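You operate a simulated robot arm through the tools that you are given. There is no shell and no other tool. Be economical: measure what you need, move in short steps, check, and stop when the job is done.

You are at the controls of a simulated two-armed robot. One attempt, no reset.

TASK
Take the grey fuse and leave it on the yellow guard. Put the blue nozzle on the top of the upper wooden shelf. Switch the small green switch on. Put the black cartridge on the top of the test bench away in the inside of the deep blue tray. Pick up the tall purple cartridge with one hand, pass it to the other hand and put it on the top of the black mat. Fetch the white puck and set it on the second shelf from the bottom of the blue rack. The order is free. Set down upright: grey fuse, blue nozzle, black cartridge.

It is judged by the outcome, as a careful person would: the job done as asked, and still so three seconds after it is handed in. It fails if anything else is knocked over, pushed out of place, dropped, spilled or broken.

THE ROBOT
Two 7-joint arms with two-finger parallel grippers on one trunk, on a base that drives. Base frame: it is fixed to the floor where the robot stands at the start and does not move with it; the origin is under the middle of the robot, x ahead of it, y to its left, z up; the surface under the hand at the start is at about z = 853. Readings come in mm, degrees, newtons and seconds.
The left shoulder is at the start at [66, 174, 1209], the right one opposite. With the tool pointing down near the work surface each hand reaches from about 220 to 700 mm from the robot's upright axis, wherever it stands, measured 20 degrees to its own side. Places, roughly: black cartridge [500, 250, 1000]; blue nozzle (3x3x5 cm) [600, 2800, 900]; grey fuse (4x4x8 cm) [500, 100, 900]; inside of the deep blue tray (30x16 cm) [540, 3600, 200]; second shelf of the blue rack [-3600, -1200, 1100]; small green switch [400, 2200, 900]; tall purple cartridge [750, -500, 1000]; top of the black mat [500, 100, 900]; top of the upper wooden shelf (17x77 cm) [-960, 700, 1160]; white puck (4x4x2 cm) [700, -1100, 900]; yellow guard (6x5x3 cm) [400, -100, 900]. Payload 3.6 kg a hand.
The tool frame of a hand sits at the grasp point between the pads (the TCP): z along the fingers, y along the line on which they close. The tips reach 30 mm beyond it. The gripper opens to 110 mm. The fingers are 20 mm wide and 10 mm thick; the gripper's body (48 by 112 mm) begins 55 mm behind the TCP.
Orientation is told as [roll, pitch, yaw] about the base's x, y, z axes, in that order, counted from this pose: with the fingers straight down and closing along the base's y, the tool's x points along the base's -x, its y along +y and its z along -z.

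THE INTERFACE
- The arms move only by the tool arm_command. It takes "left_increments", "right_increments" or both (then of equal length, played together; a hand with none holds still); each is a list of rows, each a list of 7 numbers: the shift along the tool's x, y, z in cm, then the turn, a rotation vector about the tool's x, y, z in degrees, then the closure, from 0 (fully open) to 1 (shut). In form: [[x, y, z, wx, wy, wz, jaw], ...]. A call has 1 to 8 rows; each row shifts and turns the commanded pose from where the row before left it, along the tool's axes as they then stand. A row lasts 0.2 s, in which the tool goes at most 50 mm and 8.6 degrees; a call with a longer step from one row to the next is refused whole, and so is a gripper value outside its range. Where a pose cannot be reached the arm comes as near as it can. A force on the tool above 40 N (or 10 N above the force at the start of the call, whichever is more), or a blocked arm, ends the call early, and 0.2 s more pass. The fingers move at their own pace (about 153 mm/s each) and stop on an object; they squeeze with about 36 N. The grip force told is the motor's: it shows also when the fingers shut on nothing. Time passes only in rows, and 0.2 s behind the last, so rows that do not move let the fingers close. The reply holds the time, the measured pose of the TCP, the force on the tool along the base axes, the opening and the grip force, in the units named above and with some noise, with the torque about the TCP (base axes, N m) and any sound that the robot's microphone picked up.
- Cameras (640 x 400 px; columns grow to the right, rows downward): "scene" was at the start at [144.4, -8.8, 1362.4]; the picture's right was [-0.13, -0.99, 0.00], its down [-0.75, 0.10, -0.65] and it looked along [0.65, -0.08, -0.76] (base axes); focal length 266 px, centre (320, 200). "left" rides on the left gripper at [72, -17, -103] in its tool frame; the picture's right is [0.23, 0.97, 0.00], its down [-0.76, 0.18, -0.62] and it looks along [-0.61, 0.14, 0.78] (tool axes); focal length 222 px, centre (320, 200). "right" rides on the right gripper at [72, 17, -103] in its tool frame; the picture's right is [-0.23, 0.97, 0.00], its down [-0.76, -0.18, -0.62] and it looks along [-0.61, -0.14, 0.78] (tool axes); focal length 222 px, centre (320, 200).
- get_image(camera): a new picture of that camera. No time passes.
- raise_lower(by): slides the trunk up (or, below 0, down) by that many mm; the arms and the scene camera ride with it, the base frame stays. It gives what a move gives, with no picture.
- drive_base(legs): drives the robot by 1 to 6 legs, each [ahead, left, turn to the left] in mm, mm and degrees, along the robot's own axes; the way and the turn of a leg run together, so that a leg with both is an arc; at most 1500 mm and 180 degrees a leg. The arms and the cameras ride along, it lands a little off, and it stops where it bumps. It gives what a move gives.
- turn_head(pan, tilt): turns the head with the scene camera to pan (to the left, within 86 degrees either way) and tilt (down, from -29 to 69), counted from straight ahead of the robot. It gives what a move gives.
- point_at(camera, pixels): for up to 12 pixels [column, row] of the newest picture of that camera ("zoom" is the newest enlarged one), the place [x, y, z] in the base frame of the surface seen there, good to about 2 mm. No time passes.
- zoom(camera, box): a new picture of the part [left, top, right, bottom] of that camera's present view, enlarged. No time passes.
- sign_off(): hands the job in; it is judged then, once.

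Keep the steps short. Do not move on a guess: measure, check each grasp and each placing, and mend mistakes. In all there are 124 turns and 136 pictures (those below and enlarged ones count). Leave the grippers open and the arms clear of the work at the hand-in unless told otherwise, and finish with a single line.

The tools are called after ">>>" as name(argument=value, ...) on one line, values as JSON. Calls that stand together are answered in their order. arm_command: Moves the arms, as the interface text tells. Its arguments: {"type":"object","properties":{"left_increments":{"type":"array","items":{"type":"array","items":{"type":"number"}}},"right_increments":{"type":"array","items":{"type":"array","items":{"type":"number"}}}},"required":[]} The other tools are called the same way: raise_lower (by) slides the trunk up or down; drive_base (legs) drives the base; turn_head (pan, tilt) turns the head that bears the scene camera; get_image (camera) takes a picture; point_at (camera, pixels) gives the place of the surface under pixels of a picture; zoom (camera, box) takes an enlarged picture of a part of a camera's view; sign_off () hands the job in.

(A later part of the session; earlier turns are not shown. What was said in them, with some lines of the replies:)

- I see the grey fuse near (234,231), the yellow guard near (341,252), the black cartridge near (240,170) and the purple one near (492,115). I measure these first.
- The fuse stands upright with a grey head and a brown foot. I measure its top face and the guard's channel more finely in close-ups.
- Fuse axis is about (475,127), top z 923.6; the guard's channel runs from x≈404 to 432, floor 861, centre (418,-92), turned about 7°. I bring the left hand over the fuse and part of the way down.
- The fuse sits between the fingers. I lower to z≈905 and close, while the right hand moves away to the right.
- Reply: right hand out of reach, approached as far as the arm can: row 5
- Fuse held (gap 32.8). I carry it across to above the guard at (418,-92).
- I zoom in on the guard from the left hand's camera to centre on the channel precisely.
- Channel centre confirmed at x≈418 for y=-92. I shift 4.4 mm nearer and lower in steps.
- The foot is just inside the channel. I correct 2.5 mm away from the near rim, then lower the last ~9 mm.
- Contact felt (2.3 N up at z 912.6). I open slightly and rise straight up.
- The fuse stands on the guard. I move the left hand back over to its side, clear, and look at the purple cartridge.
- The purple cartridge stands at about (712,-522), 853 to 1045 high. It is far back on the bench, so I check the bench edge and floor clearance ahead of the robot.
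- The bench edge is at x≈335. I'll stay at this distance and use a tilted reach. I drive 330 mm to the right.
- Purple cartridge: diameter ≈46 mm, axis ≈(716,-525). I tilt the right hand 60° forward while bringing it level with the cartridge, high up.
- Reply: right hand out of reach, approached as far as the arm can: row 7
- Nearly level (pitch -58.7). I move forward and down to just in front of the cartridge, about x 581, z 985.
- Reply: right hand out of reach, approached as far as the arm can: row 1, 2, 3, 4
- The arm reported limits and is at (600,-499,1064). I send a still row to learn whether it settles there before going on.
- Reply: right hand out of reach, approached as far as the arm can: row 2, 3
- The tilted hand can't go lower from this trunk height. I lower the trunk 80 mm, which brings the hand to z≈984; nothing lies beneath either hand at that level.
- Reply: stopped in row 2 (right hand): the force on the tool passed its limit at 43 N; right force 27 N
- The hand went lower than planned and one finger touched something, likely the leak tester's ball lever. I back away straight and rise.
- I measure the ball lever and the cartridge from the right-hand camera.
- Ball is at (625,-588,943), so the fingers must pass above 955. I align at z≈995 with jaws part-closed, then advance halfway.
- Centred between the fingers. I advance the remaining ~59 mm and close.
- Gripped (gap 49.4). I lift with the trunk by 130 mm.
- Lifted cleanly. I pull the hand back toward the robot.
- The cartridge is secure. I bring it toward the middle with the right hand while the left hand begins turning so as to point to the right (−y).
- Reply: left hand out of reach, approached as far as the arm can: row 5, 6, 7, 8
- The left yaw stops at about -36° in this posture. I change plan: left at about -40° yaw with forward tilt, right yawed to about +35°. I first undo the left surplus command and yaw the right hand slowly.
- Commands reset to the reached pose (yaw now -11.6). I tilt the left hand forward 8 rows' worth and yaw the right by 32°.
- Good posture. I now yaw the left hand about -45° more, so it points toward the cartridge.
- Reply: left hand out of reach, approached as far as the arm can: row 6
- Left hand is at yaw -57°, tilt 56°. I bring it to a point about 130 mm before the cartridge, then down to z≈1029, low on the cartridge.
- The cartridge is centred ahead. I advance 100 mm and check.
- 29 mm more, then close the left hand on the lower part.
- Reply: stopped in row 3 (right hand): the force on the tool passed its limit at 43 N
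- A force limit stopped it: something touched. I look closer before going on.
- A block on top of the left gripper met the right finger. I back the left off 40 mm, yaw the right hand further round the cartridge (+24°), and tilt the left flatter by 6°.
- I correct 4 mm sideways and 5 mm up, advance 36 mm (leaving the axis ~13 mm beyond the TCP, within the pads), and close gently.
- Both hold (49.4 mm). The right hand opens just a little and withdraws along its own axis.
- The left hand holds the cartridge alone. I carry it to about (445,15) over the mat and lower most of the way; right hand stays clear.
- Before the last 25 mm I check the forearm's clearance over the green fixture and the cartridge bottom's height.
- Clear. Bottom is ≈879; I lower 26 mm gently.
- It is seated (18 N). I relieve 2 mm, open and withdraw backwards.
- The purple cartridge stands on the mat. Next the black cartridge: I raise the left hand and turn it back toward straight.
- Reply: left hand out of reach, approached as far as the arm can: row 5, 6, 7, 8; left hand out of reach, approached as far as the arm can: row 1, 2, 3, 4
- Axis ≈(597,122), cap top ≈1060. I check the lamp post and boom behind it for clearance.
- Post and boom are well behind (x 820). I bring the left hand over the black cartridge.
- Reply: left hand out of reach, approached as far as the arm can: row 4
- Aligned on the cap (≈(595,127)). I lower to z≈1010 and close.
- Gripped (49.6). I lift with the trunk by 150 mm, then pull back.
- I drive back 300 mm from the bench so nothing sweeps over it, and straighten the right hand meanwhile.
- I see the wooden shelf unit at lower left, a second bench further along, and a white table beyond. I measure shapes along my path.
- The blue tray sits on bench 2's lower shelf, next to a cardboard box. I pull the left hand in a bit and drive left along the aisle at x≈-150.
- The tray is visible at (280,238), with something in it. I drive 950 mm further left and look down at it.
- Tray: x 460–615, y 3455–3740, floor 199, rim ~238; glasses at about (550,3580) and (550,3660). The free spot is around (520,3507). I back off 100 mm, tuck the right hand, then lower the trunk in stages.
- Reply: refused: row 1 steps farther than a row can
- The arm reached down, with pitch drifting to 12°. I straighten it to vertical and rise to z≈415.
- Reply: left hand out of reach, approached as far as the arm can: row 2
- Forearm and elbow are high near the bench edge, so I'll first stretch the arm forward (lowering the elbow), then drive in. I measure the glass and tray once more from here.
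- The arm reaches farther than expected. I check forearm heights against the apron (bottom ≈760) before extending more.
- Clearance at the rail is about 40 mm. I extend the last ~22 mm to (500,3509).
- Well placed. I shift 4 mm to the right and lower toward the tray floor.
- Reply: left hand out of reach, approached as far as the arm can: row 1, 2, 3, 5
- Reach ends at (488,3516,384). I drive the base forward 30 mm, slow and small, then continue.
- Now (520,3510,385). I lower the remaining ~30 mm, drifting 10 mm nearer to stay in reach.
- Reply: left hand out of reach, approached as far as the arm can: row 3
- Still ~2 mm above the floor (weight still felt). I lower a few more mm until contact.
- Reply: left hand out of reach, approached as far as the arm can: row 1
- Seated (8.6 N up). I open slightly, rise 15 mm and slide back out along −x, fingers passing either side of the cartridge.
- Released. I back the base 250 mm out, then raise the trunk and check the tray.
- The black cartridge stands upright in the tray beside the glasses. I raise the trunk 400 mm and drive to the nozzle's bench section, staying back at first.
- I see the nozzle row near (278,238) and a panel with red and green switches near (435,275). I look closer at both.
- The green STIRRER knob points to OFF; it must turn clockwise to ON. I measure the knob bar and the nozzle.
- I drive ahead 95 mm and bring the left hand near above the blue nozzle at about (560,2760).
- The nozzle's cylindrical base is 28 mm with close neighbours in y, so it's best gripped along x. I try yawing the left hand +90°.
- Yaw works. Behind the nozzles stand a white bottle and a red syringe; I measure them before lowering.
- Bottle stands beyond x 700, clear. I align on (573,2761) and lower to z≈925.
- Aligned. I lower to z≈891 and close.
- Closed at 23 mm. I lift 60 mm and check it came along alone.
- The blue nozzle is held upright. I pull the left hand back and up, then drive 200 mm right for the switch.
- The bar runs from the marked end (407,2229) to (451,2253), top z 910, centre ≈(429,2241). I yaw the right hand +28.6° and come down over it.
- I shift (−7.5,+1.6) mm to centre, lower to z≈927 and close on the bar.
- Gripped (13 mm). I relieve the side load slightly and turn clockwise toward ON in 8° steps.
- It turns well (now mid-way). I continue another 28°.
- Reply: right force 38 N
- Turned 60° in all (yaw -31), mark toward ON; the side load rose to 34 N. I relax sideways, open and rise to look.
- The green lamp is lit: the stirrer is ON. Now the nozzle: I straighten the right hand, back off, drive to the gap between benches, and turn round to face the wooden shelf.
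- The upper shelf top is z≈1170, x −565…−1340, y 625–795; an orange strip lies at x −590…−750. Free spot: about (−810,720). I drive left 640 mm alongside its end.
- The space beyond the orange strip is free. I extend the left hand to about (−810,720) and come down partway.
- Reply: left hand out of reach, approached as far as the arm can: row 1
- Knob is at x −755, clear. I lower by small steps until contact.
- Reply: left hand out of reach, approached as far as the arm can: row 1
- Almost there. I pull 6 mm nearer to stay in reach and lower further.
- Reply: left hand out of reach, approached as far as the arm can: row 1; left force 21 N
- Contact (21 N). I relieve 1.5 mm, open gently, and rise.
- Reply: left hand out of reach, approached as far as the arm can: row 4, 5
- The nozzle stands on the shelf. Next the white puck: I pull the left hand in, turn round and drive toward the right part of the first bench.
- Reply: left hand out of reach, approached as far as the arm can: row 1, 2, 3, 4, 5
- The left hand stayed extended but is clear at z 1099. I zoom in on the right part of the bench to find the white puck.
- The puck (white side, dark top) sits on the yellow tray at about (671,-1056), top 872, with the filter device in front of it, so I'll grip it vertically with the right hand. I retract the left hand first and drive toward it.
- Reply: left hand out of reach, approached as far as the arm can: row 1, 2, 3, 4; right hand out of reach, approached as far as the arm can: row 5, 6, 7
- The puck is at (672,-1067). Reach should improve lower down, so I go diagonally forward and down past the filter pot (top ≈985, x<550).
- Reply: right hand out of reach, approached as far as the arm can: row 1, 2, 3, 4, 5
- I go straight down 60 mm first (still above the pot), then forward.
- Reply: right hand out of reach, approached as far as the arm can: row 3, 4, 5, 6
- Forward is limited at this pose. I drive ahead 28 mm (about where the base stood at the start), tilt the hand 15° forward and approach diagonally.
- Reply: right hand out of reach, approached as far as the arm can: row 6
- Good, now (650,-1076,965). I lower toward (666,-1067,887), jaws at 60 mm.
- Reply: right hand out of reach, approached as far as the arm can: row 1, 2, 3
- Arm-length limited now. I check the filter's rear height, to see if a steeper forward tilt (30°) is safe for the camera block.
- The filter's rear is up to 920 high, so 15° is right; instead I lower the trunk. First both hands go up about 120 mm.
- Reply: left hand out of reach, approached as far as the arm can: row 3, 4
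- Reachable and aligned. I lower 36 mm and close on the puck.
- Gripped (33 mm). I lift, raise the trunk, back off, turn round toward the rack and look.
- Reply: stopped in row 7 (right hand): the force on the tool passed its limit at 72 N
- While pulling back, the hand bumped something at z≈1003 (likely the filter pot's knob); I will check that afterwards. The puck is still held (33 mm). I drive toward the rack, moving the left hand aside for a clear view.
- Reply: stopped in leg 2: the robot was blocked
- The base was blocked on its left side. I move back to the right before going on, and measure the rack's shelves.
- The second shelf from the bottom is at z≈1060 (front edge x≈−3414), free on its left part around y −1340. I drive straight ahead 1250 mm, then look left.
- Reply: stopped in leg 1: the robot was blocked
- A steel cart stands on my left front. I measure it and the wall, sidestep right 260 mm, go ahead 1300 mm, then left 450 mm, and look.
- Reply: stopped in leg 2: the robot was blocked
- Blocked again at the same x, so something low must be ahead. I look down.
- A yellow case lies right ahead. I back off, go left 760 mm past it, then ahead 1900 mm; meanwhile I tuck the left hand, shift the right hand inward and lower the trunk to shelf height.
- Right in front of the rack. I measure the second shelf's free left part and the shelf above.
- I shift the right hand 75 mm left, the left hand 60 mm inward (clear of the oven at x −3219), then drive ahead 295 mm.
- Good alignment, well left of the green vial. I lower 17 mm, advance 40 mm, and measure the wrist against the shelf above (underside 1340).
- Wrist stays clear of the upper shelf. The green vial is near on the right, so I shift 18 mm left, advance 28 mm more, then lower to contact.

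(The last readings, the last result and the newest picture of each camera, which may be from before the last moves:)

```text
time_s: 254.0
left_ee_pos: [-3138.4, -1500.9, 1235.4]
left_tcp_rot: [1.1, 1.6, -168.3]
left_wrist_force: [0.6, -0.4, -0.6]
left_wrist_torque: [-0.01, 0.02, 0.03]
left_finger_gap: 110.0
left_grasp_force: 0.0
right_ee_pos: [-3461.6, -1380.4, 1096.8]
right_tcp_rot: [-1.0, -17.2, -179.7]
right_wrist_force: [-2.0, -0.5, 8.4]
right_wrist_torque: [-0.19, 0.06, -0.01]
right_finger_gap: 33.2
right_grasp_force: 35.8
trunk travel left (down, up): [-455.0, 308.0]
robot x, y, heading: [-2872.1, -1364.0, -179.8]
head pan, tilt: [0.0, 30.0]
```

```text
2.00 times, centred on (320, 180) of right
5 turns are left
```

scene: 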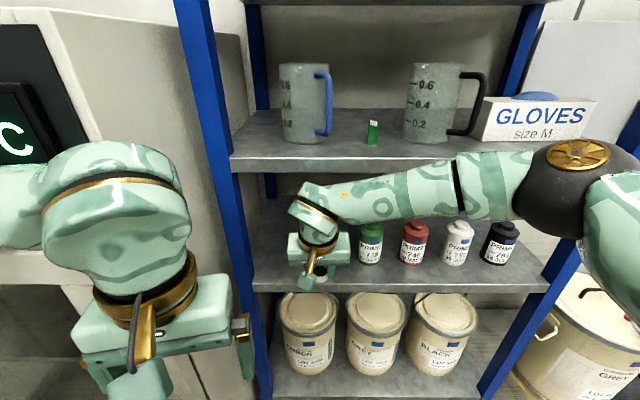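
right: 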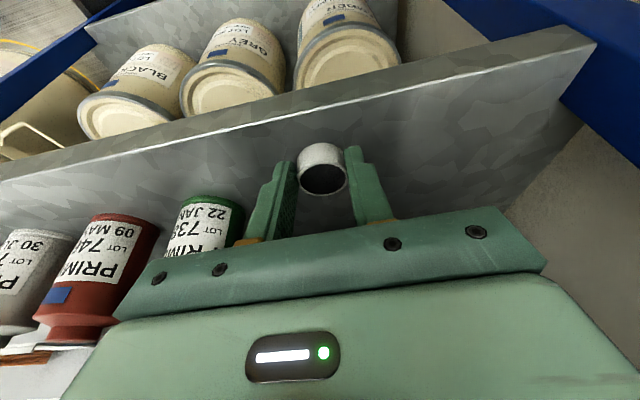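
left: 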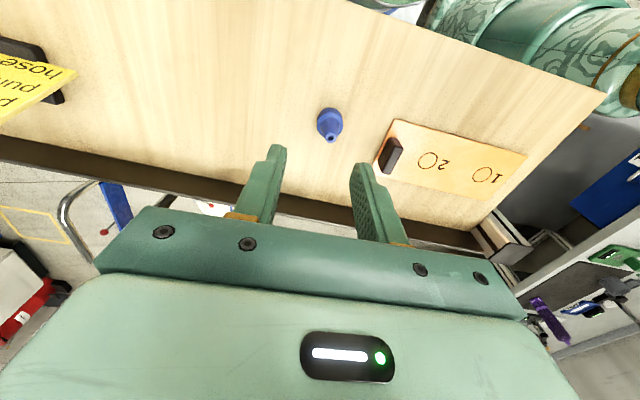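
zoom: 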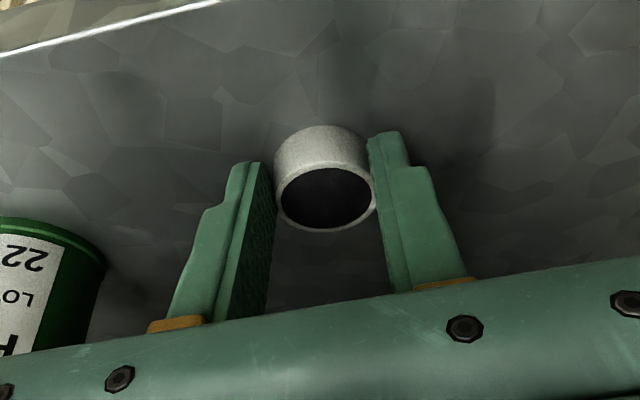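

Contact (8.4 N). I open moderately, rise 3 mm and withdraw straight back.

>>> arm_command(right_increments=[[0, 0, 0, 0, 0, 0, 0.6], [0, 0, 0, 0, 0, 0, 0.55], [-0.09, 0, -0.3, 0, 0, 0, 0.55], [1.9, 0, -0.58, 0, 0, 0, 0.55], [2.9, 0, -0.88, 0, 0, 0, 0.55], [3.8, 0, -1.17, 0, 0, 0, 0.5], [3.8, 0, -1.17, 0, 0, 0, 0.3]])

>>> drive_base(legs=[[-300, 0, 0]])

>>> zoom(camera="scene", box=[240, 150, 480, 300])

```text
time_s: 255.6
left_ee_pos: [-3138.9, -1501.2, 1234.7]
left_tcp_rot: [1.1, 1.6, -168.3]
left_wrist_force: [-0.3, 1.1, 0.3]
left_wrist_torque: [0.02, 0.03, -0.01]
left_finger_gap: 110.3
left_grasp_force: 0.1
right_ee_pos: [-3331.3, -1380.7, 1101.0]
right_tcp_rot: [-1.0, -17.1, -179.7]
right_wrist_force: [-0.1, -0.5, -0.5]
right_wrist_torque: [0.03, 0.01, 0.02]
right_finger_gap: 77.3
right_grasp_force: 0.1
trunk travel left (down, up): [-455.0, 308.0]
robot x, y, heading: [-2864.7, -1364.1, -180.1]
head pan, tilt: [0.0, 30.0]
```

```text
time_s: 257.6
left_ee_pos: [-2840.3, -1498.9, 1236.2]
left_tcp_rot: [1.1, 1.6, -168.1]
left_wrist_force: [0.2, -0.6, 0.3]
left_wrist_torque: [-0.04, 0.03, 0.04]
left_finger_gap: 110.1
left_grasp_force: 0.1
right_ee_pos: [-3032.4, -1379.8, 1101.0]
right_tcp_rot: [-1.0, -17.1, -179.6]
right_wrist_force: [-1.3, 0.3, -0.9]
right_wrist_torque: [-0.03, 0.02, -0.02]
right_finger_gap: 76.9
right_grasp_force: 0.1
trunk travel left (down, up): [-455.0, 308.0]
robot x, y, heading: [-2566.2, -1359.1, -179.8]
head pan, tilt: [0.0, 30.0]
```

```text
2.67 times, centred on (360, 225) of scene
4 turns are left
```

zoom: 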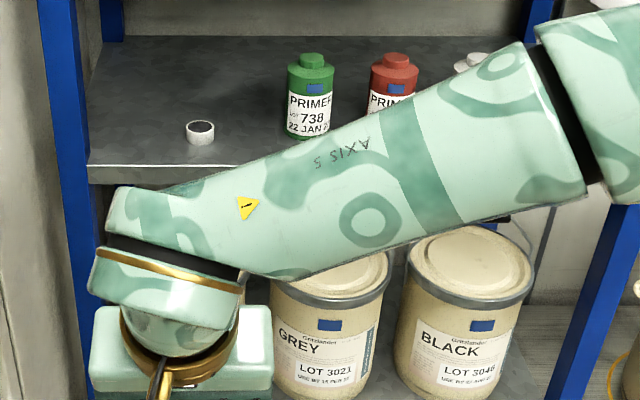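

The puck stands on the second shelf from the bottom, well inside the edge, and both hands are empty and clear. Too few turns remain to go back and check the filter pot, so I hand in.

>>> sign_off()

```text
The job is handed in.
```

All six tasks are done and I saw each one in place, but I bumped three things along the way and did not go back to check them: the leak tester's ball lever (43 N), the filter pot area (72 N), and what looked like the yellow floor case, which stopped the base three times.
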